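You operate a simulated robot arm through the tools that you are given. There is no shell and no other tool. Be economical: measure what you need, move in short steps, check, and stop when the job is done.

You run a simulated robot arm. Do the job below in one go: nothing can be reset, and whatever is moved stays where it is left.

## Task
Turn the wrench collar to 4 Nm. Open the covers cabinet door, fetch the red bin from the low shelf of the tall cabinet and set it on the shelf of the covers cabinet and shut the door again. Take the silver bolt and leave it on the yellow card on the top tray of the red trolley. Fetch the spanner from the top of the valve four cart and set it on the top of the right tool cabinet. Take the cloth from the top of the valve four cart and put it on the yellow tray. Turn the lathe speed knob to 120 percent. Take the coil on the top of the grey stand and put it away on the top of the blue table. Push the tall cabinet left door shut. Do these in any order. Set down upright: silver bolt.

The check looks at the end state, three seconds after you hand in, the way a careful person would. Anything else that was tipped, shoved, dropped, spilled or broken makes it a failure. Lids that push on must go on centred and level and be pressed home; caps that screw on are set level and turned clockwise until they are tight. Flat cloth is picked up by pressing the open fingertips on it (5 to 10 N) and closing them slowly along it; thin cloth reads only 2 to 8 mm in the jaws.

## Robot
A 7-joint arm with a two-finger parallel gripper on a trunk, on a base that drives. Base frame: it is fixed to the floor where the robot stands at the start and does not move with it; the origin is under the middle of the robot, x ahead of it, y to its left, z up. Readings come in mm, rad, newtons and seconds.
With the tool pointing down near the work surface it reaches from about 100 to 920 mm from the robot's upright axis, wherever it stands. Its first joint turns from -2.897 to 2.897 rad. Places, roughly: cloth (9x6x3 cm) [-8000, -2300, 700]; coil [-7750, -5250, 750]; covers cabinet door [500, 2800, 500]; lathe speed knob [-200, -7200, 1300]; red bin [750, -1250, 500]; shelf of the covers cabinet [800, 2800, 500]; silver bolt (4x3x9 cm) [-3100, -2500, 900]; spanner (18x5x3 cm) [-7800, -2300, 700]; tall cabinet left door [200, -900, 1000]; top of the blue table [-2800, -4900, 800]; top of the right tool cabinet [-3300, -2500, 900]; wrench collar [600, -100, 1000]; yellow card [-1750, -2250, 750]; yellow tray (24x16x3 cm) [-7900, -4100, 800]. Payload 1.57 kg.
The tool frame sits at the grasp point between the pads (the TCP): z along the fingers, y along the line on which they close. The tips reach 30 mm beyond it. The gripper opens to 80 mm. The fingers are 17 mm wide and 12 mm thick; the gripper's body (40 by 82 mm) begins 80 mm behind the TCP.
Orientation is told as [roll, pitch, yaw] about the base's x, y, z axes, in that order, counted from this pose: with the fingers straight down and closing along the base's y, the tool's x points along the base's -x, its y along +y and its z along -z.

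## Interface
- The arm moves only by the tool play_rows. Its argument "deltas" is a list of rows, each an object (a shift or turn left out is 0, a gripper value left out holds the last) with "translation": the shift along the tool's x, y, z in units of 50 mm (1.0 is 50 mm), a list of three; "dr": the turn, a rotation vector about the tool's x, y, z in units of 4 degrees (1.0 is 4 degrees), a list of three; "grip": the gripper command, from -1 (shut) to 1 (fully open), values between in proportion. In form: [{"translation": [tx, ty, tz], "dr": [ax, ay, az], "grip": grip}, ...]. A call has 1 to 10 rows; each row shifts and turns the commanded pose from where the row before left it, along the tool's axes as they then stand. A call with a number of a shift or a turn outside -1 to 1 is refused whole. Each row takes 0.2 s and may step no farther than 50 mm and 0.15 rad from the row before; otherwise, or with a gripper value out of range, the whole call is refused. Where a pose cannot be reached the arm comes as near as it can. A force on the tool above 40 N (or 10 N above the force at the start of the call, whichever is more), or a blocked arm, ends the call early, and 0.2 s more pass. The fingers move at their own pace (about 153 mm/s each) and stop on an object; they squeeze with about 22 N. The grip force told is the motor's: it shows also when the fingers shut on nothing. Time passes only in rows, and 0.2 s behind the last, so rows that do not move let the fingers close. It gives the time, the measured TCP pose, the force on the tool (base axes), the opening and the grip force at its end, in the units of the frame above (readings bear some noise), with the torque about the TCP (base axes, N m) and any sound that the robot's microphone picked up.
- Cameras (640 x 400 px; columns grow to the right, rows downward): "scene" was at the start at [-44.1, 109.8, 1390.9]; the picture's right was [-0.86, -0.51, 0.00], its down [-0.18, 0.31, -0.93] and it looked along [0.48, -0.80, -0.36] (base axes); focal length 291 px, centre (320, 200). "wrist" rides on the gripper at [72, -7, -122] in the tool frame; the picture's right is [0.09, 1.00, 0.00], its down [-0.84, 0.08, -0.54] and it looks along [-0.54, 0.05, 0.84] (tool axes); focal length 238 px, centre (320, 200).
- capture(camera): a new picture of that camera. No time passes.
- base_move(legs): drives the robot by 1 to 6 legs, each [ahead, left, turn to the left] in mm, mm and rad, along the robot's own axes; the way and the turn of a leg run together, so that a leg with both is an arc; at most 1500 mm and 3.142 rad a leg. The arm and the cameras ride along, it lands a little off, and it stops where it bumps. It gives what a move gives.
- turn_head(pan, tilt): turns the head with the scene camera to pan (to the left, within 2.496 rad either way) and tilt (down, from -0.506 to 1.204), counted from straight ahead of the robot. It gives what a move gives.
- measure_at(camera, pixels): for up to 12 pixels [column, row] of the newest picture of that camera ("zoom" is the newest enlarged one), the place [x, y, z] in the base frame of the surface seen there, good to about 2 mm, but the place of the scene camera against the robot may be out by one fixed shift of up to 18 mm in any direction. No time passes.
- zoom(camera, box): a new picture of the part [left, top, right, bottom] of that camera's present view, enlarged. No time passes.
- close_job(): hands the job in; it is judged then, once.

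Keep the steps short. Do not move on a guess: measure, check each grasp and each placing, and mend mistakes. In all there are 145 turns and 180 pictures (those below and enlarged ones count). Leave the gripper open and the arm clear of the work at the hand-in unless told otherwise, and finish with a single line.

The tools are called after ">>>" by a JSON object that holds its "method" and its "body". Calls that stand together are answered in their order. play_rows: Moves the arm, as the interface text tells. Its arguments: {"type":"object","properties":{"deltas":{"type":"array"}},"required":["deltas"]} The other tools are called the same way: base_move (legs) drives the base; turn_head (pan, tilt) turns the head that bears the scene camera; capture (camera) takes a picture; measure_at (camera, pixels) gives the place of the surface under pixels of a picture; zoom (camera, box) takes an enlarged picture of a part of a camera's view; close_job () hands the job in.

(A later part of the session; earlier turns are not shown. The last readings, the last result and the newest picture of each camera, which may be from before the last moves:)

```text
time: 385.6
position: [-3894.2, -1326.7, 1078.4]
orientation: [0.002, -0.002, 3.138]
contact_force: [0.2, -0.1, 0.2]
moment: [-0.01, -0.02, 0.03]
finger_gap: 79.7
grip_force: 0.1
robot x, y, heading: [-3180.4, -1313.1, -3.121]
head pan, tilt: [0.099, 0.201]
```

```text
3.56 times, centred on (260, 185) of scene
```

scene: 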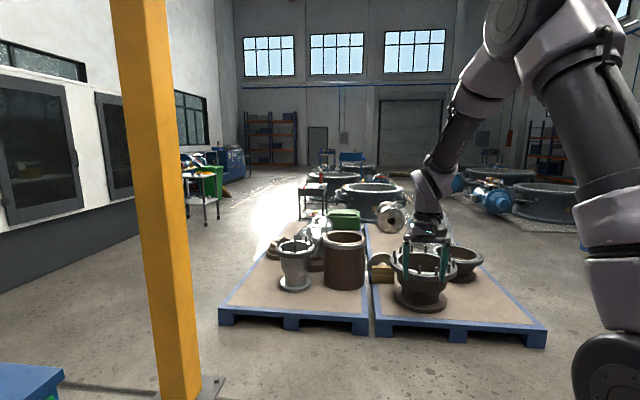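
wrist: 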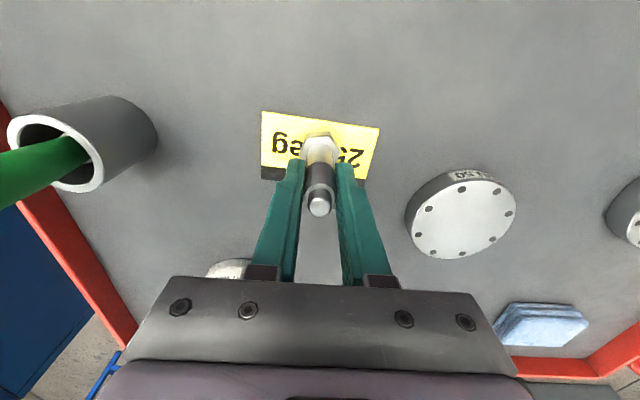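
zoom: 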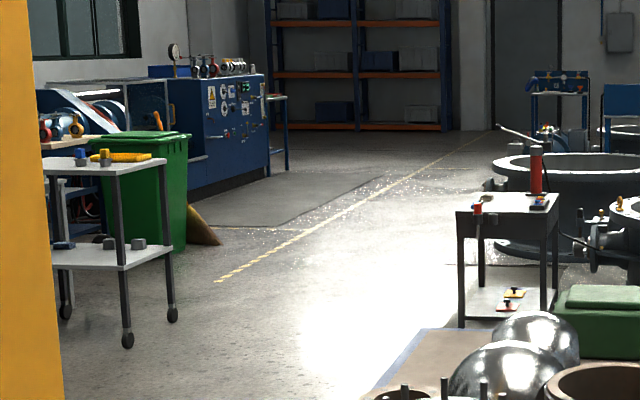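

Pallets and a pillar narrow the direct way; I take the wide route: back east, south past the trolley, then west along y≈-3600. First to the corner and look.

>>> {"method": "base_move", "body": {"legs": [[-1500, 0, -0.01], [-1070, 0, 0], [0, 0, 1.571], [1300, 0, 0], [1000, 0, 0]]}}

>>> {"method": "turn_head", "body": {"pan": -0.9, "tilt": 0.25}}

>>> {"method": "capture", "body": {"camera": "scene"}}

>>> {"method": "turn_head", "body": {"pan": 0.1, "tilt": 0.25}}

>>> {"method": "capture", "body": {"camera": "scene"}}

```text
time: 412.9
position: [-522.1, -4270.1, 1078.5]
orientation: [-0.002, 0.001, -1.559]
contact_force: [0.4, 0.0, 0.4]
moment: [-0.02, 0.0, -0.03]
finger_gap: 80.1
grip_force: 0.1
robot x, y, heading: [-542.6, -3553.3, -1.54]
head pan, tilt: [0.099, 0.201]
```

```text
time: 414.2
position: [-522.9, -4269.8, 1078.3]
orientation: [0.0, 0.002, -1.56]
contact_force: [-0.8, 0.7, -0.5]
moment: [0.0, 0.01, 0.0]
finger_gap: 80.0
grip_force: 0.0
robot x, y, heading: [-541.9, -3552.8, -1.545]
head pan, tilt: [-0.901, 0.25]
```

```text
64 pictures are left
```

scene: 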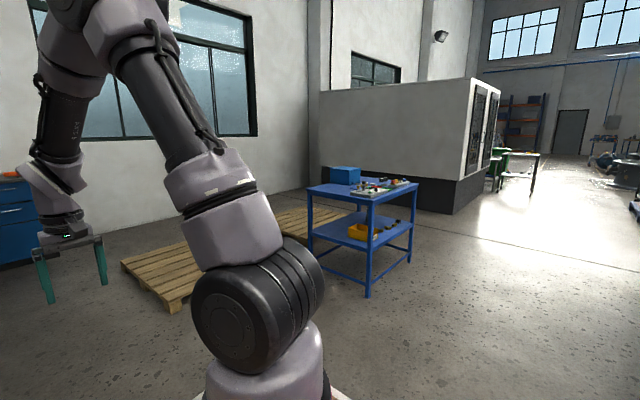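

```text
time: 415.4
position: [-522.9, -4270.0, 1079.2]
orientation: [0.001, 0.001, -1.561]
contact_force: [-0.8, -0.3, -0.4]
moment: [0.01, -0.02, 0.0]
finger_gap: 80.2
grip_force: 0.1
robot x, y, heading: [-542.7, -3552.7, -1.543]
head pan, tilt: [0.099, 0.25]
```

```text
63 pictures are left
```

scene: 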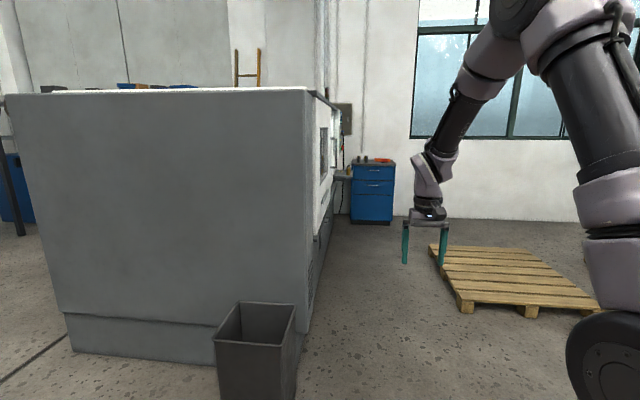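

The lathe is right ahead-left, so I'll do its knob now. I measure the corridor and the panel.

>>> {"method": "measure_at", "body": {"camera": "scene", "pixels": [[308, 330], [295, 385], [318, 240], [345, 178], [340, 110], [465, 310], [430, 250], [355, 215], [395, 215], [335, 150], [322, 130]]}}

>>> {"method": "zoom", "body": {"camera": "scene", "box": [290, 70, 410, 240]}}

```text
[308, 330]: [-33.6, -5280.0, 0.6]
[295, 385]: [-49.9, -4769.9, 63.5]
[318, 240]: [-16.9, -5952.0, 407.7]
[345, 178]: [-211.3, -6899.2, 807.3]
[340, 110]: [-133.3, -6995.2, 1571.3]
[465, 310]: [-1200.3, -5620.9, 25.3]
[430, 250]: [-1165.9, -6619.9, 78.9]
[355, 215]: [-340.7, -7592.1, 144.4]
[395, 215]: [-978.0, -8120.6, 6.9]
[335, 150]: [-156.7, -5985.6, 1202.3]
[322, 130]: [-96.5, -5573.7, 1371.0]
```

```text
2.35 times, centred on (350, 155) of scene
```

zoom: 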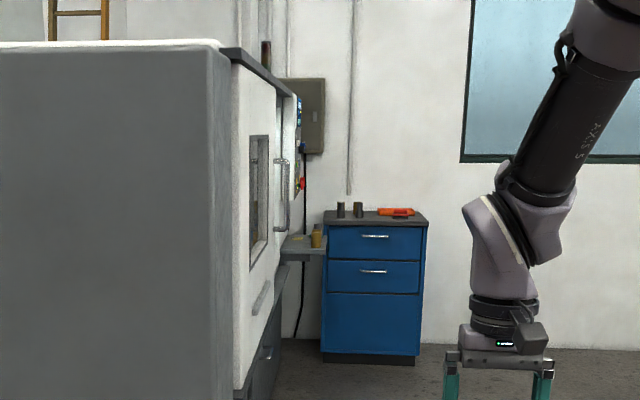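

Corridor is ~1.1 m wide. I drive down it to y≈-7000, shift west to x≈-960, and turn to face the lathe panel.

>>> {"method": "base_move", "body": {"legs": [[1000, 0, -0.03], [1450, 0, 0], [950, 0, 0], [0, -400, 0], [0, 0, 1.571]]}}

>>> {"method": "turn_head", "body": {"pan": 0.0, "tilt": 0.1}}

>>> {"method": "capture", "body": {"camera": "scene"}}

```text
time: 435.1
position: [-835.4, -7657.8, 1077.8]
orientation: [-0.001, 0.0, -1.51]
contact_force: [0.0, 0.0, -0.4]
moment: [0.01, 0.02, 0.0]
finger_gap: 80.2
grip_force: 0.0
robot x, y, heading: [-888.7, -6941.7, -1.489]
head pan, tilt: [0.099, 0.25]
stopped in leg 5: the robot was blocked; the commanded pose is now the measured one
```

```text
time: 435.8
position: [-836.1, -7658.3, 1076.7]
orientation: [-0.001, 0.0, -1.512]
contact_force: [-0.7, -0.4, 0.4]
moment: [-0.02, 0.02, -0.01]
finger_gap: 79.9
grip_force: 0.0
robot x, y, heading: [-887.4, -6945.3, -1.492]
head pan, tilt: [0.0, 0.099]
```

```text
61 pictures are left
```

scene: 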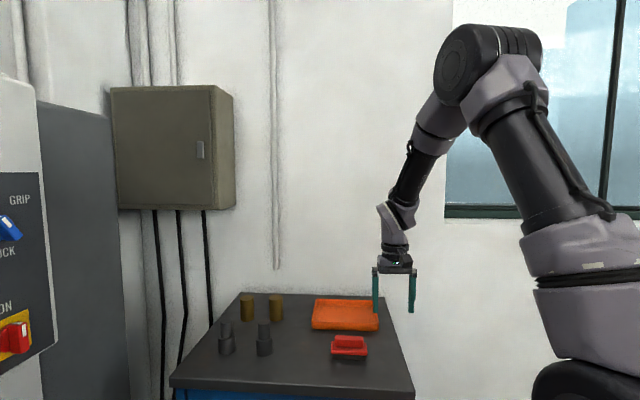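

Turning was blocked (rear corner toward the pallet). I pull the arm in, move forward and slightly east, then turn.

>>> {"method": "play_rows", "body": {"deltas": [{"translation": [0.8, 0, -0.5]}, {"translation": [0.8, 0, -0.5]}, {"translation": [0.8, 0, -0.5]}, {"translation": [0.8, 0, -0.5]}]}}

>>> {"method": "base_move", "body": {"legs": [[170, 0, 0], [0, 40, 0], [0, 0, 1.49]]}}

>>> {"method": "turn_head", "body": {"pan": 0.0, "tilt": 0.15}}

>>> {"method": "capture", "body": {"camera": "scene"}}

```text
time: 436.8
position: [-844.2, -7498.8, 1177.5]
orientation: [-0.001, 0.002, -1.511]
contact_force: [-0.7, -0.9, -0.3]
moment: [0.08, 0.01, -0.01]
finger_gap: 80.2
grip_force: 0.1
robot x, y, heading: [-888.1, -6942.2, -1.489]
head pan, tilt: [0.0, 0.099]
```

```text
time: 442.4
position: [-280.9, -7099.6, 1178.5]
orientation: [-0.002, -0.001, -0.006]
contact_force: [0.6, -0.3, -0.3]
moment: [-0.02, 0.04, 0.02]
finger_gap: 80.2
grip_force: 0.1
robot x, y, heading: [-837.4, -7107.0, 0.013]
head pan, tilt: [0.0, 0.099]
```

```text
time: 443.0
position: [-280.6, -7099.1, 1178.8]
orientation: [-0.003, -0.001, -0.005]
contact_force: [0.9, 0.2, 0.6]
moment: [0.05, 0.0, 0.0]
finger_gap: 80.0
grip_force: 0.3
robot x, y, heading: [-834.0, -7110.7, 0.007]
head pan, tilt: [0.0, 0.15]
```

```text
60 pictures are left
```

scene: 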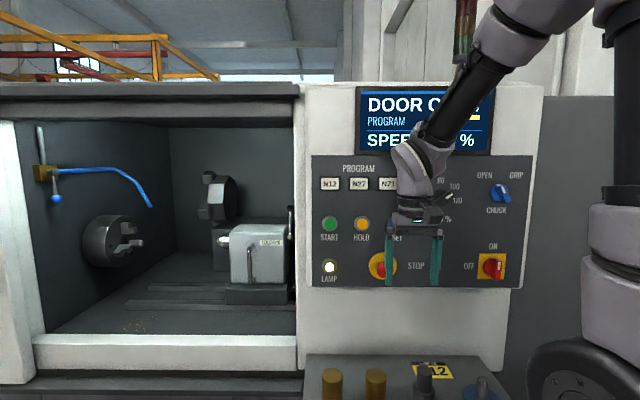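

>>> {"method": "measure_at", "body": {"camera": "scene", "pixels": [[330, 165], [452, 190], [460, 200], [450, 217], [503, 195], [492, 267], [380, 267], [500, 240], [425, 370], [340, 380], [470, 380]]}}

>>> {"method": "zoom", "body": {"camera": "scene", "box": [300, 80, 530, 300]}}

>>> {"method": "base_move", "body": {"legs": [[-230, 0, 0]]}}

```text
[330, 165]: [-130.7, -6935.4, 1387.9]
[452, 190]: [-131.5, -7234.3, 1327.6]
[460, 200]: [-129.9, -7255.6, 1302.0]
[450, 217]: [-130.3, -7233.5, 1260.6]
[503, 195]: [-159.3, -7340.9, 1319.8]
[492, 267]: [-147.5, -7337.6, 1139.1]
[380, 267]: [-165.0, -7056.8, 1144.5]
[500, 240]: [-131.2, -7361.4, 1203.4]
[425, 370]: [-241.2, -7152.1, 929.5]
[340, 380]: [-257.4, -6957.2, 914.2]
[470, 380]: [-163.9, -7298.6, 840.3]
```

```text
1.82 times, centred on (415, 190) of scene
```

zoom: 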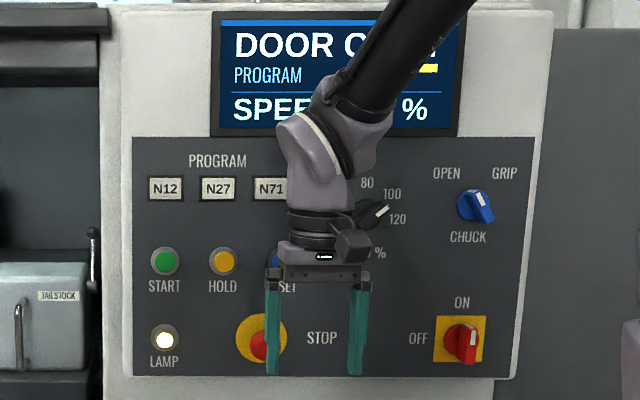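

```text
time: 444.8
position: [-511.5, -7104.1, 1178.4]
orientation: [-0.002, 0.0, -0.004]
contact_force: [-0.1, 0.7, -0.8]
moment: [-0.04, -0.02, 0.0]
finger_gap: 80.0
grip_force: 0.2
robot x, y, heading: [-1070.5, -7111.4, 0.012]
head pan, tilt: [0.0, 0.15]
```

Panel face x≈-140; knob near y -7220, z≈1300. I extend to x≈-270 at z 1300, then rotate the tool level toward the panel.

>>> {"method": "play_rows", "body": {"deltas": [{"translation": [-0.8, -0.3, -0.41]}, {"translation": [-0.8, -0.3, -0.41]}, {"translation": [-0.8, -0.3, -0.41]}, {"translation": [-0.8, -0.3, -0.41]}, {"translation": [-0.8, -0.3, -0.41]}, {"translation": [-0.8, -0.3, -0.41]}, {"dr": [0, -1, 0]}, {"dr": [0, -1, 0]}, {"dr": [0, -1, 0]}, {"dr": [0, -1, 0]}]}}

>>> {"method": "play_rows", "body": {"deltas": [{"dr": [0, -1, 0]}, {"dr": [0, -1, 0]}, {"dr": [0, -1, 0]}, {"dr": [0, -1, 0]}, {"dr": [0, -1, 0]}, {"dr": [0, -1, 0]}, {"dr": [0, -1, 0]}, {"dr": [0, -1, 0]}, {"dr": [0, -1, 0]}, {"dr": [0, -1, 0]}]}}

>>> {"method": "play_rows", "body": {"deltas": [{"dr": [0, -1, 0]}, {"dr": [0, -1, 0]}, {"dr": [0, -1, 0]}, {"dr": [0, -1, 0]}, {"dr": [0, -1, 0]}, {"dr": [0, -1, 0]}, {"dr": [0, -1, 0]}, {"dr": [0, -1, 0]}, {"dr": [0, -0.5, 0]}]}}

>>> {"method": "capture", "body": {"camera": "scene"}}

>>> {"method": "capture", "body": {"camera": "wrist"}}

```text
time: 447.0
position: [-271.4, -7193.8, 1300.9]
orientation: [-0.002, -0.282, -0.005]
contact_force: [1.3, 0.4, -0.9]
moment: [0.0, 0.01, -0.01]
finger_gap: 80.1
grip_force: 0.1
robot x, y, heading: [-1070.6, -7114.9, 0.014]
head pan, tilt: [0.0, 0.15]
```

```text
time: 449.2
position: [-272.5, -7193.0, 1299.8]
orientation: [0.004, -0.928, -0.007]
contact_force: [-0.4, 0.1, -0.4]
moment: [0.01, -0.04, 0.0]
finger_gap: 79.5
grip_force: 0.1
out of reach, approached as far as the arm can: row 10
robot x, y, heading: [-1072.2, -7111.9, 0.009]
head pan, tilt: [0.0, 0.15]
```

```text
time: 451.2
position: [-271.8, -7193.2, 1297.9]
orientation: [0.044, -1.46, -0.045]
contact_force: [-0.1, 0.2, -0.5]
moment: [-0.02, 0.0, 0.0]
finger_gap: 80.2
grip_force: 0.1
out of reach, approached as far as the arm can: row 2
robot x, y, heading: [-1068.7, -7110.7, 0.019]
head pan, tilt: [0.0, 0.15]
```

```text
58 pictures are left
```

scene: 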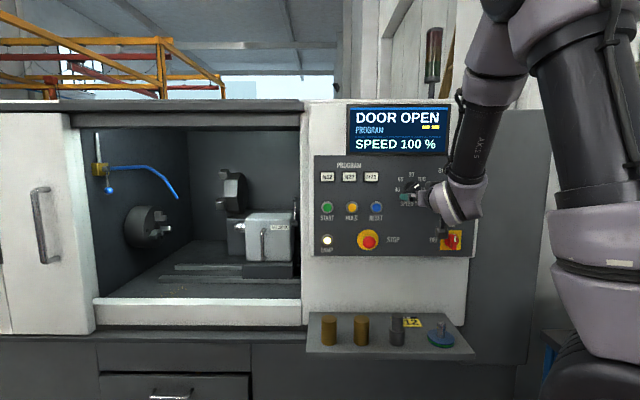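

```text
57 pictures are left
```

wrist: 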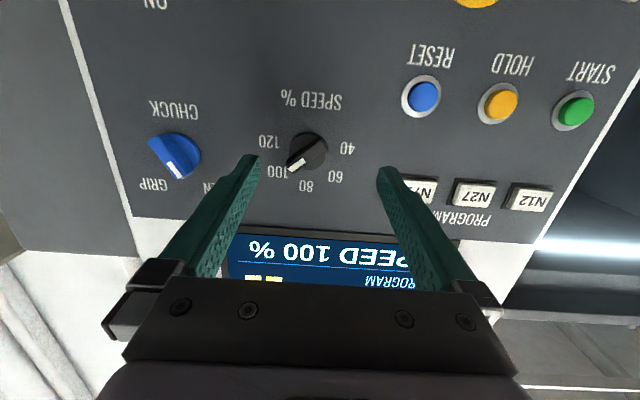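

Display reads 100 %, knob pointer at 100; 120 is one step clockwise. I measure the knob precisely.

>>> {"method": "zoom", "body": {"camera": "wrist", "box": [250, 110, 370, 200]}}

>>> {"method": "measure_at", "body": {"camera": "wrist", "pixels": [[307, 152], [292, 150], [325, 152], [307, 135], [307, 168], [295, 162], [290, 130], [330, 128], [345, 148], [268, 142], [306, 187]]}}

```text
4.44 times, centred on (310, 155) of wrist
```

zoom: 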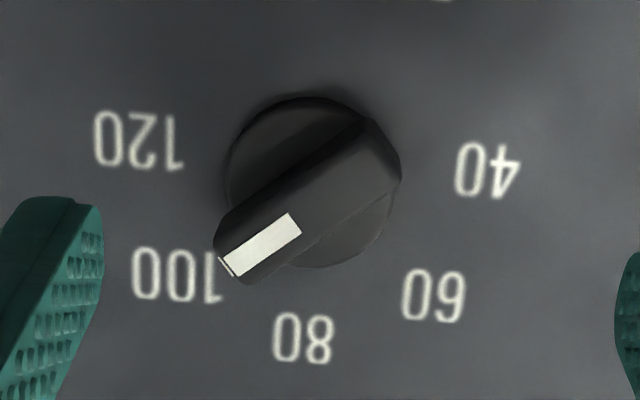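

```text
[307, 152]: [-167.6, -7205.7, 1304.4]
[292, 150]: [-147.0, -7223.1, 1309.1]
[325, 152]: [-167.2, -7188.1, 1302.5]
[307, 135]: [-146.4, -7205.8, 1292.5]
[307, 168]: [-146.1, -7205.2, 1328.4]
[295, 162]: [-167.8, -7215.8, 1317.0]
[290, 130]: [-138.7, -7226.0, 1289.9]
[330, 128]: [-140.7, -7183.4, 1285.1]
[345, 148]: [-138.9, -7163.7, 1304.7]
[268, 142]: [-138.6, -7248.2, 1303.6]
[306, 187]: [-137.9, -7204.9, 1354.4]
```

Knob centre (-7206, 1310), bar grip pointing 50° right of vertical, protruding to x=-168. I level the tool, centre on it, and roll +50° so the fingers straddle the bar.

>>> {"method": "play_rows", "body": {"deltas": [{"dr": [0, -0.8, 0]}, {"dr": [0, -0.8, 0]}, {"translation": [-0.24, -0.26, 0], "dr": [0, 0, 1]}, {"dr": [0, 0, 1]}, {"dr": [0, 0, 1]}, {"dr": [0, 0, 1]}, {"dr": [0, 0, 1]}, {"dr": [0, 0, 1]}, {"dr": [0, 0, 1]}, {"dr": [0, 0, 1]}]}}

>>> {"method": "play_rows", "body": {"deltas": [{"dr": [0, 0, 1]}, {"dr": [0, 0, 1]}, {"dr": [0, 0, 1]}, {"dr": [0, 0, 1]}, {"dr": [0, 0, 0.5]}]}}

>>> {"method": "capture", "body": {"camera": "wrist"}}

```text
time: 453.4
position: [-271.7, -7205.5, 1310.3]
orientation: [1.572, -1.008, -1.573]
contact_force: [-0.3, 0.2, 0.1]
moment: [-0.04, 0.01, 0.02]
finger_gap: 80.0
grip_force: 0.1
robot x, y, heading: [-1066.9, -7111.4, 0.015]
head pan, tilt: [0.0, 0.15]
```

```text
time: 454.6
position: [-270.5, -7206.6, 1309.8]
orientation: [1.57, -0.694, -1.573]
contact_force: [-0.1, -0.2, 1.1]
moment: [0.0, -0.01, 0.03]
finger_gap: 79.8
grip_force: 0.1
robot x, y, heading: [-1066.4, -7112.0, 0.011]
head pan, tilt: [0.0, 0.15]
```

```text
55 pictures are left
```

wrist: 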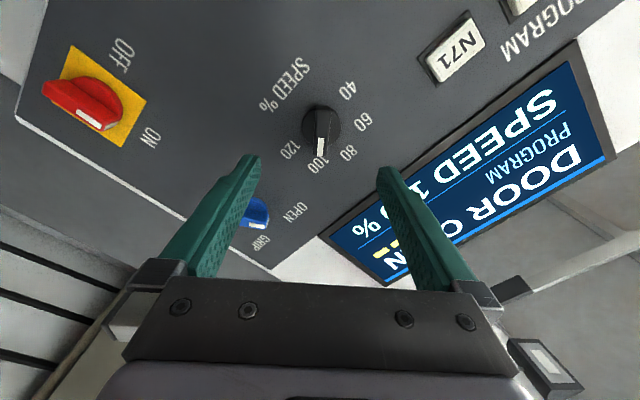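

Bar aligned between the fingers. Forward 90 mm and close.

>>> {"method": "play_rows", "body": {"deltas": [{"translation": [0, 0, 0.6]}, {"translation": [0, 0, 0.6]}, {"translation": [0, 0, 0.4]}, {"translation": [0, 0, 0.18]}, {"grip": -1}, {"grip": -1}, {"grip": -1}]}}

>>> {"method": "capture", "body": {"camera": "wrist"}}

```text
time: 456.2
position: [-182.0, -7205.3, 1310.3]
orientation: [1.575, -0.695, -1.573]
contact_force: [5.3, 3.1, 8.4]
moment: [-0.03, 0.23, 0.44]
finger_gap: 14.7
grip_force: 30.4
robot x, y, heading: [-1069.7, -7116.9, 0.016]
head pan, tilt: [0.0, 0.15]
```

```text
54 pictures are left
```

wrist: 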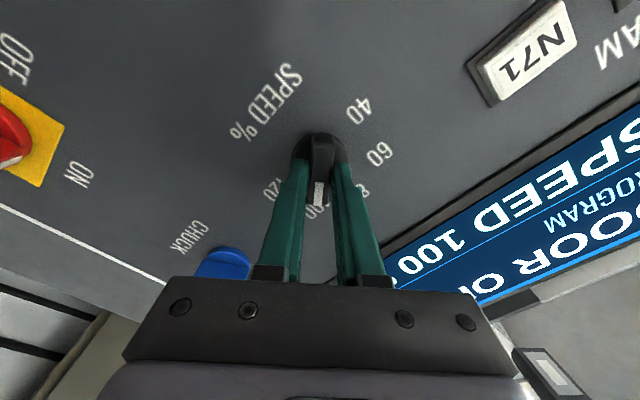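

Gripped (14.7 mm). Turn +50° about tool z (clockwise) and read the display.

>>> {"method": "play_rows", "body": {"deltas": [{"dr": [0, 0, 1]}, {"dr": [0, 0, 1]}, {"dr": [0, 0, 1]}, {"dr": [0, 0, 1]}, {"dr": [0, 0, 1]}, {"dr": [0, 0, 1]}, {"dr": [0, 0, 1]}, {"dr": [0, 0, 1]}, {"dr": [0, 0, 1]}, {"dr": [0, 0, 1]}]}}

>>> {"method": "play_rows", "body": {"deltas": [{"dr": [0, 0, 1]}, {"dr": [0, 0, 1]}]}}

>>> {"method": "capture", "body": {"camera": "scene"}}

>>> {"method": "capture", "body": {"camera": "wrist"}}

```text
time: 458.4
position: [-183.2, -7205.0, 1310.6]
orientation: [1.573, 0.005, -1.57]
contact_force: [18.0, 5.0, 17.4]
moment: [0.04, -0.25, -0.09]
finger_gap: 15.1
grip_force: 31.6
robot x, y, heading: [-1071.8, -7114.7, 0.014]
head pan, tilt: [0.0, 0.15]
```

```text
time: 459.0
position: [-182.0, -7205.8, 1310.9]
orientation: [1.573, 0.144, -1.57]
contact_force: [19.5, 5.1, 16.9]
moment: [0.0, -0.18, -0.16]
finger_gap: 15.0
grip_force: 30.9
robot x, y, heading: [-1069.8, -7117.2, 0.015]
head pan, tilt: [0.0, 0.15]
```

```text
53 pictures are left
```

scene: 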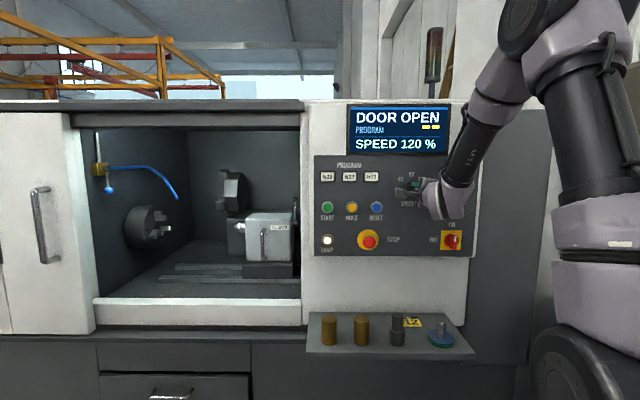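

```text
52 pictures are left
```

wrist: 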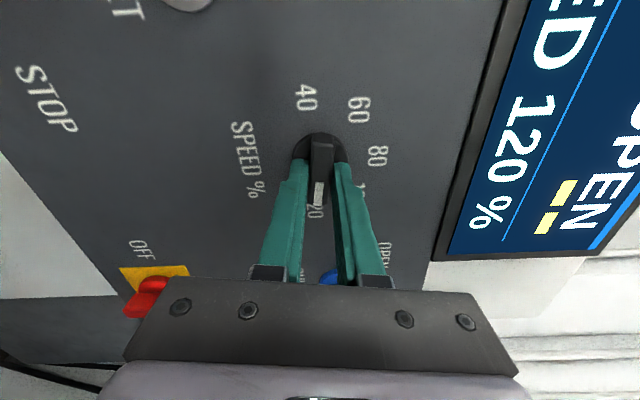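

Display reads SPEED 120 %. Release, retreat, and bring the tool back to vertical.

>>> {"method": "play_rows", "body": {"deltas": [{"grip": 1}, {"grip": 1}, {"translation": [0, 0, -0.6]}, {"translation": [0, 0, -0.7]}, {"translation": [0, 0, -0.7], "dr": [0, 0, -1]}, {"dr": [0, 0, -1]}, {"dr": [0, 0, -1]}, {"dr": [0, 0, -1]}, {"dr": [0, 0, -1]}, {"dr": [0, 0, -1]}]}}

>>> {"method": "play_rows", "body": {"deltas": [{"dr": [0, 0, -1]}, {"dr": [0, 0, -1]}, {"dr": [0, 0, -1]}, {"dr": [0, 0, -1]}, {"dr": [0, 0, -1]}, {"dr": [0, 0, -1]}, {"dr": [0, 0, -1]}, {"dr": [0, 0, -1]}, {"dr": [0, 0, -1]}, {"dr": [0, 0, -1]}]}}

>>> {"method": "play_rows", "body": {"deltas": [{"dr": [0, 0, -1]}, {"dr": [0, 0, -1]}, {"dr": [0, 0, -1]}, {"dr": [0, 0, -1]}, {"dr": [0, 0, -1]}, {"dr": [0, 0, -1]}, {"dr": [0, 0, -1]}, {"dr": [0, 0, -1]}, {"dr": [0, 1, -0.5]}, {"dr": [0, 1, 0]}]}}

>>> {"method": "play_rows", "body": {"deltas": [{"dr": [0, 1, 0]}, {"dr": [0, 1, 0]}, {"dr": [0, 1, 0]}, {"dr": [0, 1, 0]}, {"dr": [0, 1, 0]}, {"dr": [0, 1, 0]}, {"dr": [0, 1, 0]}, {"dr": [0, 1, 0]}, {"dr": [0, 1, 0]}, {"dr": [0, 1, 0]}]}}

>>> {"method": "play_rows", "body": {"deltas": [{"dr": [0, 1, 0]}, {"dr": [0, 1, 0]}, {"dr": [0, 1, 0]}, {"dr": [0, 1, 0]}, {"dr": [0, 1, 0]}, {"dr": [0, 1, 0]}, {"dr": [0, 1, 0]}, {"dr": [0, 1, 0]}, {"dr": [0, 1, 0]}, {"dr": [0, 1, 0]}]}}

>>> {"method": "capture", "body": {"camera": "scene"}}

```text
time: 461.2
position: [-282.4, -7206.3, 1309.1]
orientation: [1.57, -0.276, -1.572]
contact_force: [0.0, 0.2, -0.1]
moment: [0.03, 0.0, -0.02]
finger_gap: 80.1
grip_force: 0.1
robot x, y, heading: [-1068.0, -7113.1, 0.01]
head pan, tilt: [0.0, 0.15]
```

```text
time: 463.4
position: [-282.8, -7205.8, 1309.8]
orientation: [1.573, -0.973, -1.573]
contact_force: [-0.3, 0.0, 0.6]
moment: [0.01, 0.01, 0.01]
finger_gap: 79.7
grip_force: 0.1
robot x, y, heading: [-1073.1, -7116.4, 0.018]
head pan, tilt: [0.0, 0.15]
```

```text
time: 465.6
position: [-282.4, -7205.9, 1309.8]
orientation: [0.024, -1.432, -0.024]
contact_force: [-0.2, -0.1, -0.4]
moment: [0.01, 0.0, -0.01]
finger_gap: 80.2
grip_force: 0.1
robot x, y, heading: [-1067.3, -7114.4, 0.014]
head pan, tilt: [0.0, 0.15]
```

```text
time: 467.8
position: [-282.2, -7205.5, 1308.7]
orientation: [0.005, -0.732, -0.004]
contact_force: [-0.3, 0.5, 0.7]
moment: [0.01, -0.03, -0.01]
finger_gap: 80.0
grip_force: 0.0
robot x, y, heading: [-1068.9, -7109.5, 0.011]
head pan, tilt: [0.0, 0.15]
```

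```text
time: 470.0
position: [-282.1, -7206.6, 1308.5]
orientation: [0.004, -0.035, 0.0]
contact_force: [-0.2, 0.4, 1.2]
moment: [0.01, -0.04, 0.02]
finger_gap: 80.1
grip_force: 0.0
robot x, y, heading: [-1066.3, -7113.0, 0.014]
head pan, tilt: [0.0, 0.15]
```

```text
51 pictures are left
```

scene: 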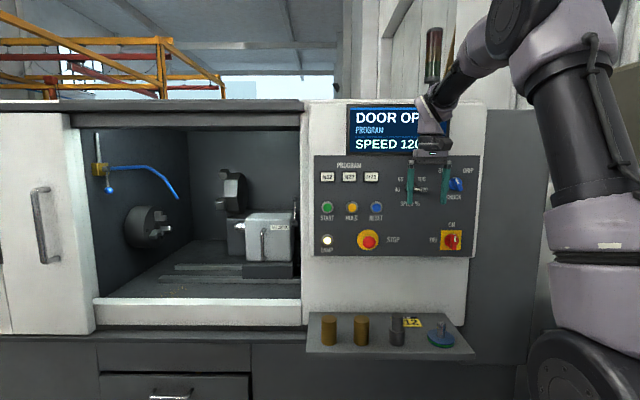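

Knob done (120 %). I retract the arm, leave the corridor by the same way, and drive west along y≈-3600.

>>> {"method": "play_rows", "body": {"deltas": [{"translation": [0.9, 0, 0.3], "dr": [0, 0.5, 0]}, {"translation": [0.9, 0, 0.3]}, {"translation": [0.9, 0, 0.3]}, {"translation": [0.9, 0, 0.3]}, {"translation": [0.9, 0, 0.3]}]}}

>>> {"method": "base_move", "body": {"legs": [[230, 0, 0], [0, 0, -1.56], [0, 280, 0], [-1500, 0, 0], [-1500, 0, 0], [-450, 0, 0]]}}

>>> {"method": "base_move", "body": {"legs": [[0, 0, -1.571], [1500, 0, 0], [1500, 0, 0], [1500, 0, 0], [1200, 0, 0]]}}

>>> {"method": "turn_head", "body": {"pan": 0.0, "tilt": 0.25}}

>>> {"method": "capture", "body": {"camera": "scene"}}

```text
time: 471.2
position: [-506.6, -7205.9, 1231.6]
orientation: [0.002, 0.0, 0.0]
contact_force: [0.8, -0.1, -0.8]
moment: [0.0, 0.05, 0.0]
finger_gap: 79.9
grip_force: 0.0
robot x, y, heading: [-1067.5, -7113.1, 0.018]
head pan, tilt: [0.0, 0.15]
```

```text
time: 494.6
position: [-730.1, -4223.6, 1231.9]
orientation: [0.004, -0.001, -1.543]
contact_force: [0.3, 0.2, 0.0]
moment: [-0.01, 0.02, 0.02]
finger_gap: 80.2
grip_force: 0.1
robot x, y, heading: [-653.1, -3659.1, -1.531]
head pan, tilt: [0.0, 0.15]
```

```text
time: 525.7
position: [-6917.8, -3875.0, 1232.3]
orientation: [0.003, 0.0, -3.111]
contact_force: [0.0, -0.6, -0.3]
moment: [0.0, -0.01, -0.03]
finger_gap: 79.9
grip_force: 0.0
robot x, y, heading: [-6354.2, -3951.7, -3.102]
head pan, tilt: [0.0, 0.15]
```

```text
time: 526.3
position: [-6917.9, -3876.3, 1232.5]
orientation: [0.003, -0.002, -3.112]
contact_force: [-0.7, 0.0, 0.0]
moment: [-0.01, 0.0, 0.03]
finger_gap: 79.9
grip_force: 0.1
robot x, y, heading: [-6355.5, -3955.0, -3.098]
head pan, tilt: [0.0, 0.25]
```

```text
50 pictures are left
```

scene: 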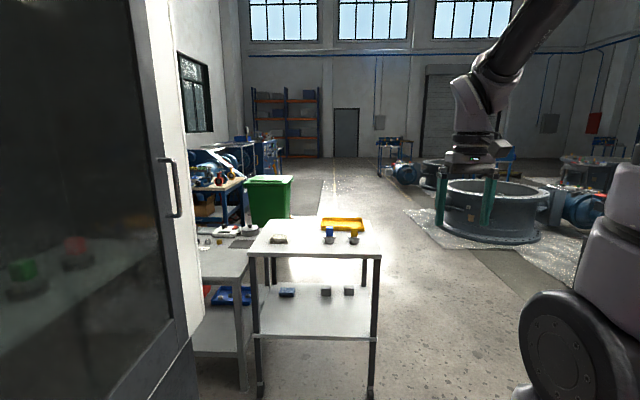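

>>> {"method": "zoom", "body": {"camera": "scene", "box": [190, 180, 400, 310]}}

>>> {"method": "measure_at", "body": {"camera": "scene", "pixels": [[342, 224], [322, 220], [363, 220], [330, 232], [355, 238], [278, 238], [250, 252], [378, 258], [270, 220], [240, 244], [225, 231], [206, 245]]}}

>>> {"method": "turn_head", "body": {"pan": -0.75, "tilt": 0.3}}

>>> {"method": "capture", "body": {"camera": "scene"}}

```text
3.05 times, centred on (295, 245) of scene
```

zoom: 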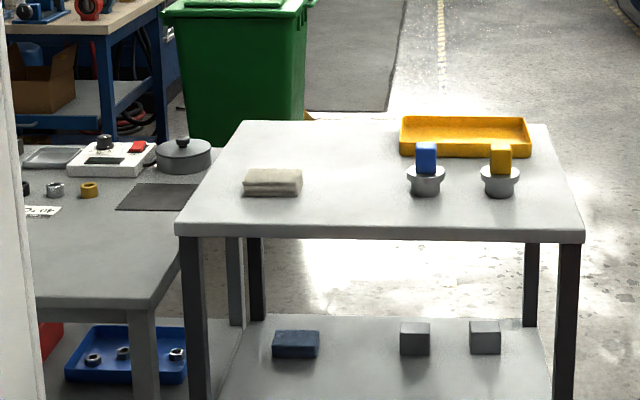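

```text
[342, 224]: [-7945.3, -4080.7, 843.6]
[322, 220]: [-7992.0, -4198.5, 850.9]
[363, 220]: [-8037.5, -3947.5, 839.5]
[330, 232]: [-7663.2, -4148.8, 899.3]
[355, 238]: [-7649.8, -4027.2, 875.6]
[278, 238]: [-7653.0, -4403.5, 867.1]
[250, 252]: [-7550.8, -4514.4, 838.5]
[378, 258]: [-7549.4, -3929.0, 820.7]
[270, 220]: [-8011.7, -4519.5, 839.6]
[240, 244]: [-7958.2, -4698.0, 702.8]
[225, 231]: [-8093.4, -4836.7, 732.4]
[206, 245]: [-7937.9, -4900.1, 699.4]
```

```text
time: 527.4
position: [-6918.2, -3875.9, 1232.8]
orientation: [0.005, 0.0, -3.11]
contact_force: [-0.1, -0.4, 0.4]
moment: [0.0, -0.02, 0.01]
finger_gap: 80.3
grip_force: 0.0
robot x, y, heading: [-6351.5, -3952.4, -3.099]
head pan, tilt: [-0.75, 0.3]
```

```text
48 pictures are left
```

scene: 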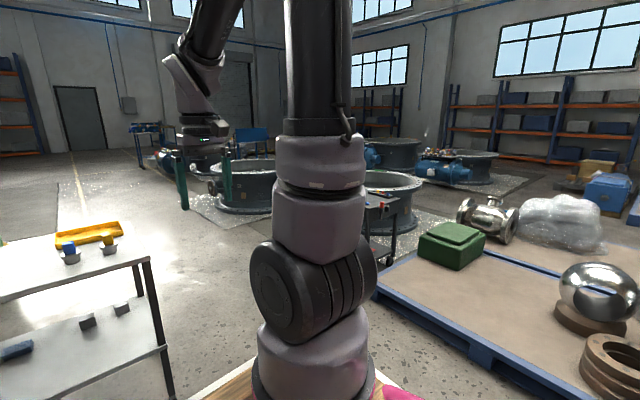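

The tray cart top is z≈839 with the yellow tray at about (-7990,-4075). The valve-four cart is northwest. I drive to its south side and face it.

>>> {"method": "base_move", "body": {"legs": [[0, 850, 0], [0, 0, -0.04]]}}

>>> {"method": "turn_head", "body": {"pan": -0.35, "tilt": 0.35}}

```text
time: 530.8
position: [-6891.6, -4409.4, 1233.2]
orientation: [-0.019, -0.004, 3.131]
contact_force: [-0.3, 1.5, 0.8]
moment: [-0.04, -0.04, 0.01]
finger_gap: 79.7
grip_force: 0.0
robot x, y, heading: [-6330.7, -4481.2, -3.138]
head pan, tilt: [-0.75, 0.3]
stopped in leg 1: the robot was blocked; the commanded pose is now the measured one
```

```text
time: 531.6
position: [-6895.9, -4398.9, 1231.8]
orientation: [-0.009, 0.001, 3.127]
contact_force: [-0.5, 0.0, 0.7]
moment: [-0.01, -0.02, 0.01]
finger_gap: 80.0
grip_force: 0.0
robot x, y, heading: [-6334.5, -4484.1, 3.141]
head pan, tilt: [-0.351, 0.351]
```

I strafed the wrong way and bumped the enclosure wall lightly. Correcting: strafe right, then west, then turn north.

>>> {"method": "base_move", "body": {"legs": [[0, -1380, 0], [1500, 0, 0], [50, 0, 0], [0, 0, -1.571]]}}

>>> {"method": "turn_head", "body": {"pan": 0.0, "tilt": 0.5}}

>>> {"method": "capture", "body": {"camera": "scene"}}

```text
time: 550.0
position: [-7787.9, -2513.1, 1232.5]
orientation: [-0.02, -0.001, 1.535]
contact_force: [0.3, -0.2, -0.4]
moment: [0.04, 0.02, -0.04]
finger_gap: 79.9
grip_force: 0.0
robot x, y, heading: [-7872.5, -3069.2, 1.551]
head pan, tilt: [-0.351, 0.351]
```

```text
time: 550.8
position: [-7786.9, -2514.7, 1232.8]
orientation: [-0.017, -0.004, 1.536]
contact_force: [-0.8, 1.2, -0.6]
moment: [0.04, 0.02, 0.0]
finger_gap: 79.9
grip_force: 0.1
robot x, y, heading: [-7873.2, -3072.5, 1.555]
head pan, tilt: [0.0, 0.499]
```

```text
47 pictures are left
```

scene: 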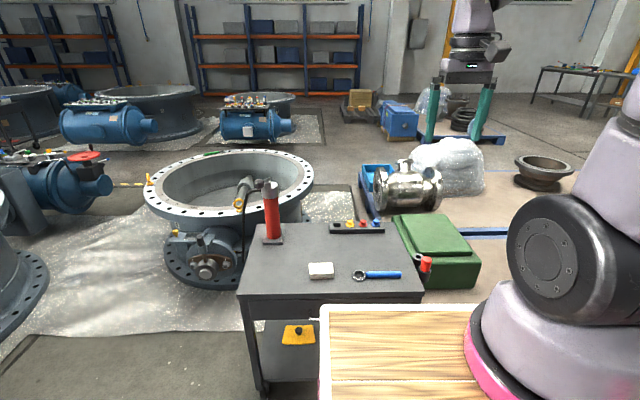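

>>> {"method": "zoom", "body": {"camera": "scene", "box": [290, 240, 440, 310]}}

>>> {"method": "measure_at", "body": {"camera": "scene", "pixels": [[321, 268], [309, 264], [334, 264], [310, 277], [334, 276], [376, 275], [358, 275], [400, 274], [385, 275], [300, 285], [425, 265], [272, 242]]}}

>>> {"method": "capture", "body": {"camera": "wrist"}}

```text
4.27 times, centred on (365, 275) of scene
```

zoom: 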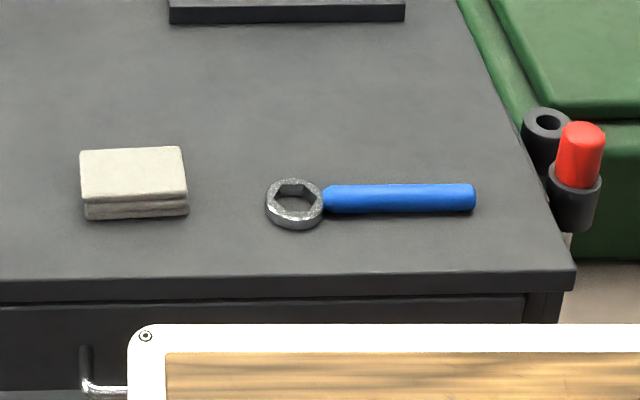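

```text
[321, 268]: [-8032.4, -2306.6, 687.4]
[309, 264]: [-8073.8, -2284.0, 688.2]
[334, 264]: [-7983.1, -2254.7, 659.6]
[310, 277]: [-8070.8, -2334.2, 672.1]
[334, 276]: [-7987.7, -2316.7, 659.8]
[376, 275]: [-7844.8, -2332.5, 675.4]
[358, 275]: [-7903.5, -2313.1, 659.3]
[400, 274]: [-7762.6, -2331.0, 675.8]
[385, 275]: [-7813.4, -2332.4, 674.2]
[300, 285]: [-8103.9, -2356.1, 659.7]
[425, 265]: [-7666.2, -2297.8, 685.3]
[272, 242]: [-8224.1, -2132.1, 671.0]
```

```text
45 pictures are left
```

wrist: 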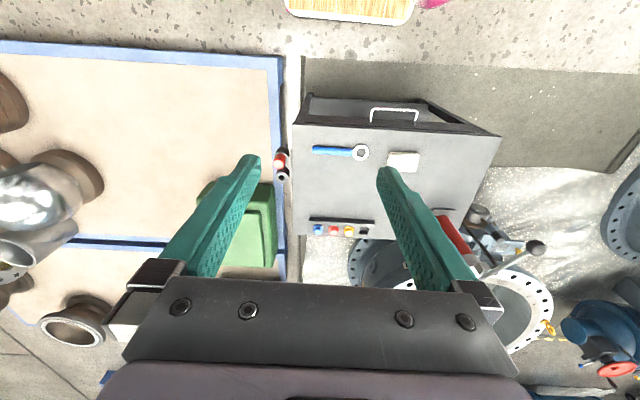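

Cloth at ≈(-8023,-2315), top z 688, spanner handle along x at ≈(-7810,-2341). Both need closing along y, so I roll the tool 90° and go above the cloth.

>>> {"method": "play_rows", "body": {"deltas": [{"dr": [-0.27, 0, 1]}, {"dr": [0, 0, 1]}, {"dr": [0, 0, 1]}, {"dr": [0, 0, 1]}, {"dr": [0, 0, 1]}, {"dr": [0, 0, 1]}, {"dr": [0, 0, 1]}, {"dr": [0, 0, 1]}, {"dr": [0, 0, 1]}, {"dr": [0, 0, 1]}]}}

>>> {"method": "play_rows", "body": {"deltas": [{"dr": [0, 0, 1]}, {"dr": [0, 0, 1]}, {"dr": [0, 0, 1]}, {"dr": [0, 0, 1]}, {"dr": [0, 0, 1]}, {"dr": [0, 0, 1]}, {"dr": [0, 0, 1]}, {"dr": [0, 0, 1]}, {"dr": [0, 0, 1]}, {"dr": [0, 0, 1]}]}}

>>> {"method": "play_rows", "body": {"deltas": [{"dr": [0, 0, 1], "translation": [0.6, 0.5, 0.5]}, {"dr": [0, 0, 1], "translation": [0.6, 0.5, 0.5]}, {"translation": [0.68, 0.57, 0.4]}, {"translation": [0.68, 0.57, 0.4]}, {"translation": [0.68, 0.57, 0.4]}, {"translation": [0.68, 0.57, 0.4]}, {"translation": [0.7, 0.57, 0.4]}, {"translation": [0, 0, 0.95]}, {"translation": [0, 0, 0.95]}, {"translation": [0, 0, 0.95]}]}}

>>> {"method": "capture", "body": {"camera": "wrist"}}

```text
time: 553.0
position: [-7788.8, -2513.6, 1232.4]
orientation: [0.002, -0.002, 0.837]
contact_force: [-0.2, -0.3, 0.4]
moment: [0.03, 0.03, 0.03]
finger_gap: 80.0
grip_force: 0.0
robot x, y, heading: [-7875.1, -3071.5, 1.552]
head pan, tilt: [0.0, 0.499]
```

```text
time: 555.2
position: [-7788.3, -2514.1, 1233.0]
orientation: [0.003, 0.0, 0.137]
contact_force: [0.1, 0.0, 0.1]
moment: [0.03, -0.04, 0.0]
finger_gap: 80.0
grip_force: 0.0
robot x, y, heading: [-7872.7, -3070.0, 1.548]
head pan, tilt: [0.0, 0.499]
```

```text
time: 557.4
position: [-8022.9, -2326.7, 940.9]
orientation: [0.005, 0.002, -0.003]
contact_force: [1.4, 0.4, 0.6]
moment: [0.01, 0.01, -0.01]
finger_gap: 80.2
grip_force: 0.1
robot x, y, heading: [-7877.2, -3071.0, 1.55]
head pan, tilt: [0.0, 0.499]
```

```text
44 pictures are left
```

wrist: 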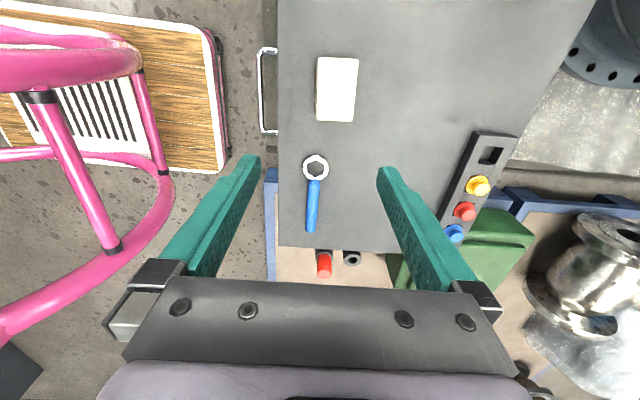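

>>> {"method": "measure_at", "body": {"camera": "wrist", "pixels": [[337, 89], [319, 58], [358, 60], [317, 120], [353, 121], [315, 168], [312, 190], [310, 228], [306, 205], [319, 205], [290, 150]]}}

```text
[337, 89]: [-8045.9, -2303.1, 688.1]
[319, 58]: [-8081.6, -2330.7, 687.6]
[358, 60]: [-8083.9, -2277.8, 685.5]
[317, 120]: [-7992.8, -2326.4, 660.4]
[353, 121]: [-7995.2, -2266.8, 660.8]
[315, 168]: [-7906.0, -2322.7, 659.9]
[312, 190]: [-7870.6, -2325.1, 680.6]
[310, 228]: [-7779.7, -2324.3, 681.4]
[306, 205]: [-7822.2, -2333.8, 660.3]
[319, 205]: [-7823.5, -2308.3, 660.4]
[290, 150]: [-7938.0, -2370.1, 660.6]
```

Cloth centre (-8039,-2303), 53–60 mm wide. I centre and lower so the tips straddle it (TCP z≈694), then close.

>>> {"method": "play_rows", "body": {"deltas": [{"translation": [0.32, 0.47, 0.6]}, {"translation": [0, 0, 0.95]}, {"translation": [0, 0, 0.95]}, {"translation": [0, 0, 0.95]}, {"translation": [0, 0, 0.95]}, {"translation": [0, 0, 0.46]}, {"grip": -1}, {"grip": -1}, {"grip": -1}]}}

>>> {"method": "play_rows", "body": {"deltas": [{"translation": [0, 0, -0.6]}, {"translation": [0, 0, -0.9]}, {"translation": [0, 0, -0.9]}]}}

>>> {"method": "capture", "body": {"camera": "wrist"}}

```text
time: 559.4
position: [-8038.5, -2301.3, 697.6]
orientation: [0.001, 0.0, -0.001]
contact_force: [0.0, 0.8, 0.2]
moment: [0.0, 0.01, -0.03]
finger_gap: 59.7
grip_force: 21.7
robot x, y, heading: [-7872.2, -3071.8, 1.547]
head pan, tilt: [0.0, 0.499]
```

```text
time: 560.2
position: [-8038.7, -2302.0, 816.5]
orientation: [0.005, 0.001, -0.002]
contact_force: [-0.4, 0.2, -0.8]
moment: [-0.05, 0.03, 0.01]
finger_gap: 59.2
grip_force: 22.2
robot x, y, heading: [-7874.3, -3073.3, 1.553]
head pan, tilt: [0.0, 0.499]
```

```text
43 pictures are left
```

wrist: 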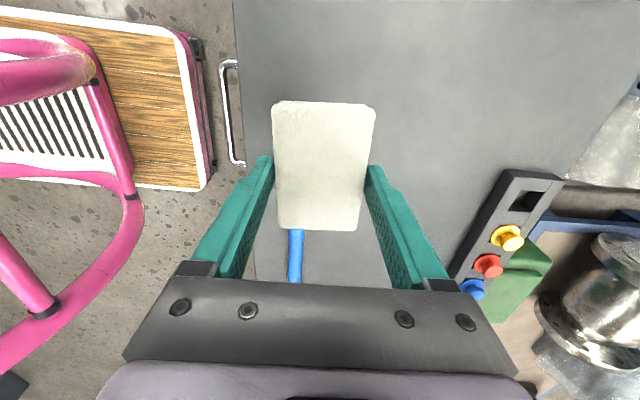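

Cloth is held as a block. Raise, turn around to face the tray cart, and look.

>>> {"method": "play_rows", "body": {"deltas": [{"translation": [0, 0, -0.95]}, {"translation": [0, 0, -0.95]}, {"translation": [0, 0, -0.95]}, {"translation": [0, 0, -0.95]}, {"translation": [0, 0, -0.95]}]}}

>>> {"method": "base_move", "body": {"legs": [[0, 0, 3.12], [200, 0, 0]]}}

>>> {"method": "turn_head", "body": {"pan": -0.05, "tilt": 0.5}}

>>> {"method": "capture", "body": {"camera": "scene"}}

>>> {"method": "capture", "body": {"camera": "wrist"}}

```text
time: 561.4
position: [-8039.7, -2303.7, 1054.0]
orientation: [0.001, 0.001, -0.003]
contact_force: [0.0, -0.4, -1.7]
moment: [0.04, 0.0, 0.01]
finger_gap: 59.4
grip_force: 21.8
robot x, y, heading: [-7872.0, -3070.3, 1.549]
head pan, tilt: [0.0, 0.499]
```

```text
time: 570.3
position: [-7732.7, -4045.0, 1054.5]
orientation: [0.003, 0.002, 3.119]
contact_force: [1.3, 0.2, -0.8]
moment: [0.0, -0.02, 0.03]
finger_gap: 58.8
grip_force: 21.9
robot x, y, heading: [-7882.0, -3268.9, -1.619]
head pan, tilt: [0.0, 0.499]
```

```text
time: 570.9
position: [-7733.0, -4044.9, 1055.7]
orientation: [0.004, 0.0, 3.119]
contact_force: [0.4, 0.0, -0.2]
moment: [0.03, 0.0, 0.02]
finger_gap: 58.9
grip_force: 22.2
robot x, y, heading: [-7881.9, -3275.3, -1.618]
head pan, tilt: [-0.051, 0.499]
```

```text
42 pictures are left
```

scene: 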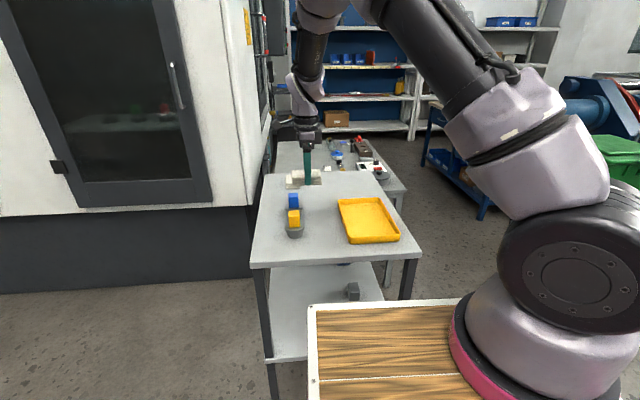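

```text
41 pictures are left
```

wrist: 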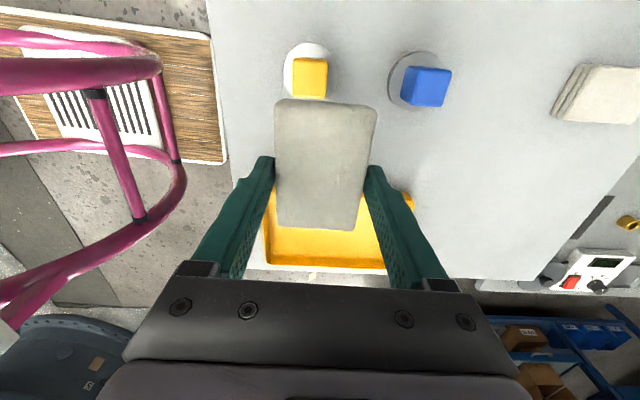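

>>> {"method": "measure_at", "body": {"camera": "scene", "pixels": [[368, 218], [341, 204], [379, 199], [349, 240], [397, 237], [360, 225], [355, 210], [385, 225]]}}

>>> {"method": "measure_at", "body": {"camera": "wrist", "pixels": [[265, 262], [386, 265], [330, 245], [412, 197], [280, 245], [330, 262]]}}

```text
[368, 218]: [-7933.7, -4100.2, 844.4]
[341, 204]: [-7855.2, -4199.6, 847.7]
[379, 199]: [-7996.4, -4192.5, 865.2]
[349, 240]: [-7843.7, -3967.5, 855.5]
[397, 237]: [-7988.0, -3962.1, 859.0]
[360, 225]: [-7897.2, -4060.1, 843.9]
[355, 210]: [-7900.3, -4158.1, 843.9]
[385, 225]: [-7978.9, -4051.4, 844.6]
```

```text
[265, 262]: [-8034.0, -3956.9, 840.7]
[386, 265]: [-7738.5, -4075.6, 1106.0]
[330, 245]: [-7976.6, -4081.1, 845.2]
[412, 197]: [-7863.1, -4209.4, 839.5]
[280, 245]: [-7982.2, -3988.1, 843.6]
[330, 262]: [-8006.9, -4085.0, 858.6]
```

Tray centre ≈(-7932,-4076), floor z 844. I move over it and lower the cloth onto the floor.

>>> {"method": "play_rows", "body": {"deltas": [{"translation": [-0.8, 0.12, 0]}, {"translation": [-0.8, 0.12, 0]}, {"translation": [-0.8, 0.12, 0]}, {"translation": [-0.8, 0.13, 0]}, {"translation": [-0.78, 0.13, 0]}, {"translation": [0, 0, 0.9]}, {"translation": [0, 0, 0.9]}, {"translation": [0, 0, 0.9]}, {"translation": [0, 0, 0.66]}]}}

>>> {"method": "capture", "body": {"camera": "wrist"}}

>>> {"method": "play_rows", "body": {"deltas": [{"translation": [0, 0, 0.05]}, {"translation": [0, 0, 0.04]}]}}

```text
time: 572.9
position: [-7931.1, -4073.0, 887.2]
orientation: [0.002, 0.0, 3.118]
contact_force: [0.7, -0.6, 0.3]
moment: [-0.03, 0.01, 0.0]
finger_gap: 58.8
grip_force: 21.9
robot x, y, heading: [-7885.1, -3272.2, -1.607]
head pan, tilt: [-0.051, 0.499]
```

```text
40 pictures are left
```

wrist: 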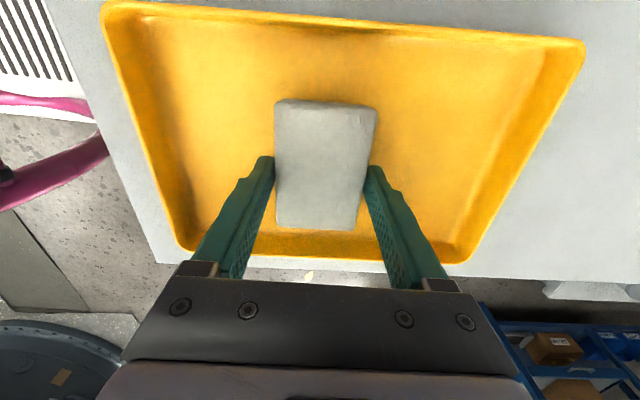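

```text
time: 573.5
position: [-7932.9, -4071.5, 882.5]
orientation: [0.004, 0.0, 3.118]
contact_force: [0.8, 0.3, 0.5]
moment: [0.0, -0.01, 0.02]
finger_gap: 58.9
grip_force: 21.8
robot x, y, heading: [-7881.7, -3269.9, -1.609]
head pan, tilt: [-0.051, 0.499]
```

Perfectly centred. Lower a touch more, release, and lift.

>>> {"method": "play_rows", "body": {"deltas": [{"translation": [0, 0, 0.03]}, {"grip": 1}, {"grip": 1}, {"translation": [0, 0, -0.6]}, {"translation": [0, 0, -0.9]}, {"translation": [0, 0, -0.9]}, {"translation": [0, 0, -0.9]}, {"translation": [0, 0, -0.9]}]}}

>>> {"method": "zoom", "body": {"camera": "scene", "box": [260, 150, 430, 280]}}

>>> {"method": "base_move", "body": {"legs": [[-200, 0, 0.04], [0, 0, 3.14]]}}

>>> {"method": "turn_head", "body": {"pan": 0.0, "tilt": 0.5}}

>>> {"method": "capture", "body": {"camera": "wrist"}}

```text
time: 575.3
position: [-7931.5, -4071.1, 1090.3]
orientation: [0.002, 0.001, 3.12]
contact_force: [0.1, 0.8, -1.2]
moment: [0.02, 0.01, 0.0]
finger_gap: 79.9
grip_force: 0.0
robot x, y, heading: [-7882.4, -3272.1, -1.619]
head pan, tilt: [-0.051, 0.499]
```

```text
3.08 times, centred on (345, 215) of scene
```

zoom: 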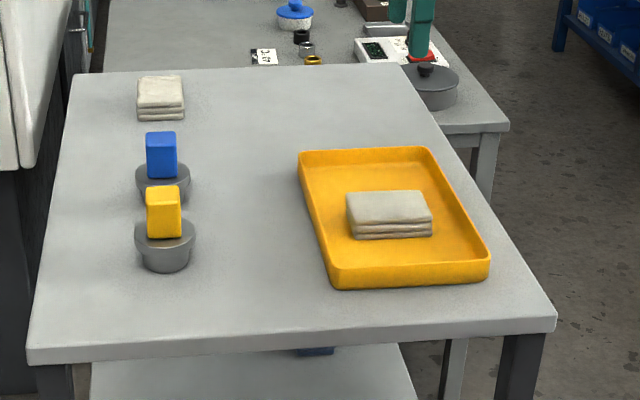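

```text
time: 584.3
position: [-7869.8, -2276.4, 1090.4]
orientation: [0.004, -0.001, 0.029]
contact_force: [0.6, 0.1, 0.3]
moment: [0.01, -0.01, 0.04]
finger_gap: 80.0
grip_force: 0.0
robot x, y, heading: [-7879.0, -3073.3, 1.576]
head pan, tilt: [-0.051, 0.499]
```

```text
time: 584.9
position: [-7869.8, -2277.7, 1089.9]
orientation: [0.004, 0.001, 0.028]
contact_force: [1.1, -0.5, -0.3]
moment: [0.01, -0.01, 0.01]
finger_gap: 80.1
grip_force: 0.1
robot x, y, heading: [-7877.4, -3076.4, 1.573]
head pan, tilt: [0.0, 0.499]
```

```text
38 pictures are left
```

wrist: 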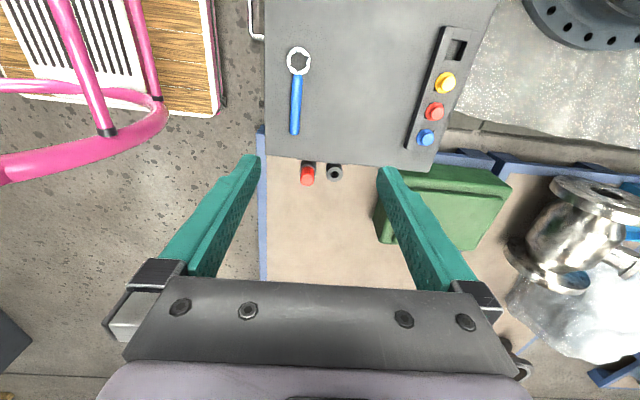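

Cloth sits in the tray. Now the spanner: I confirm its position.

>>> {"method": "measure_at", "body": {"camera": "wrist", "pixels": [[297, 80], [296, 105], [295, 132], [290, 105], [302, 105], [299, 62]]}}

```text
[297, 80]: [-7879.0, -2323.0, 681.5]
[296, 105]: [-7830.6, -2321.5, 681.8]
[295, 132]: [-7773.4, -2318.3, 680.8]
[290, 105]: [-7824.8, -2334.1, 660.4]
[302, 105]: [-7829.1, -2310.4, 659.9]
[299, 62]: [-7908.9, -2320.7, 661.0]
```

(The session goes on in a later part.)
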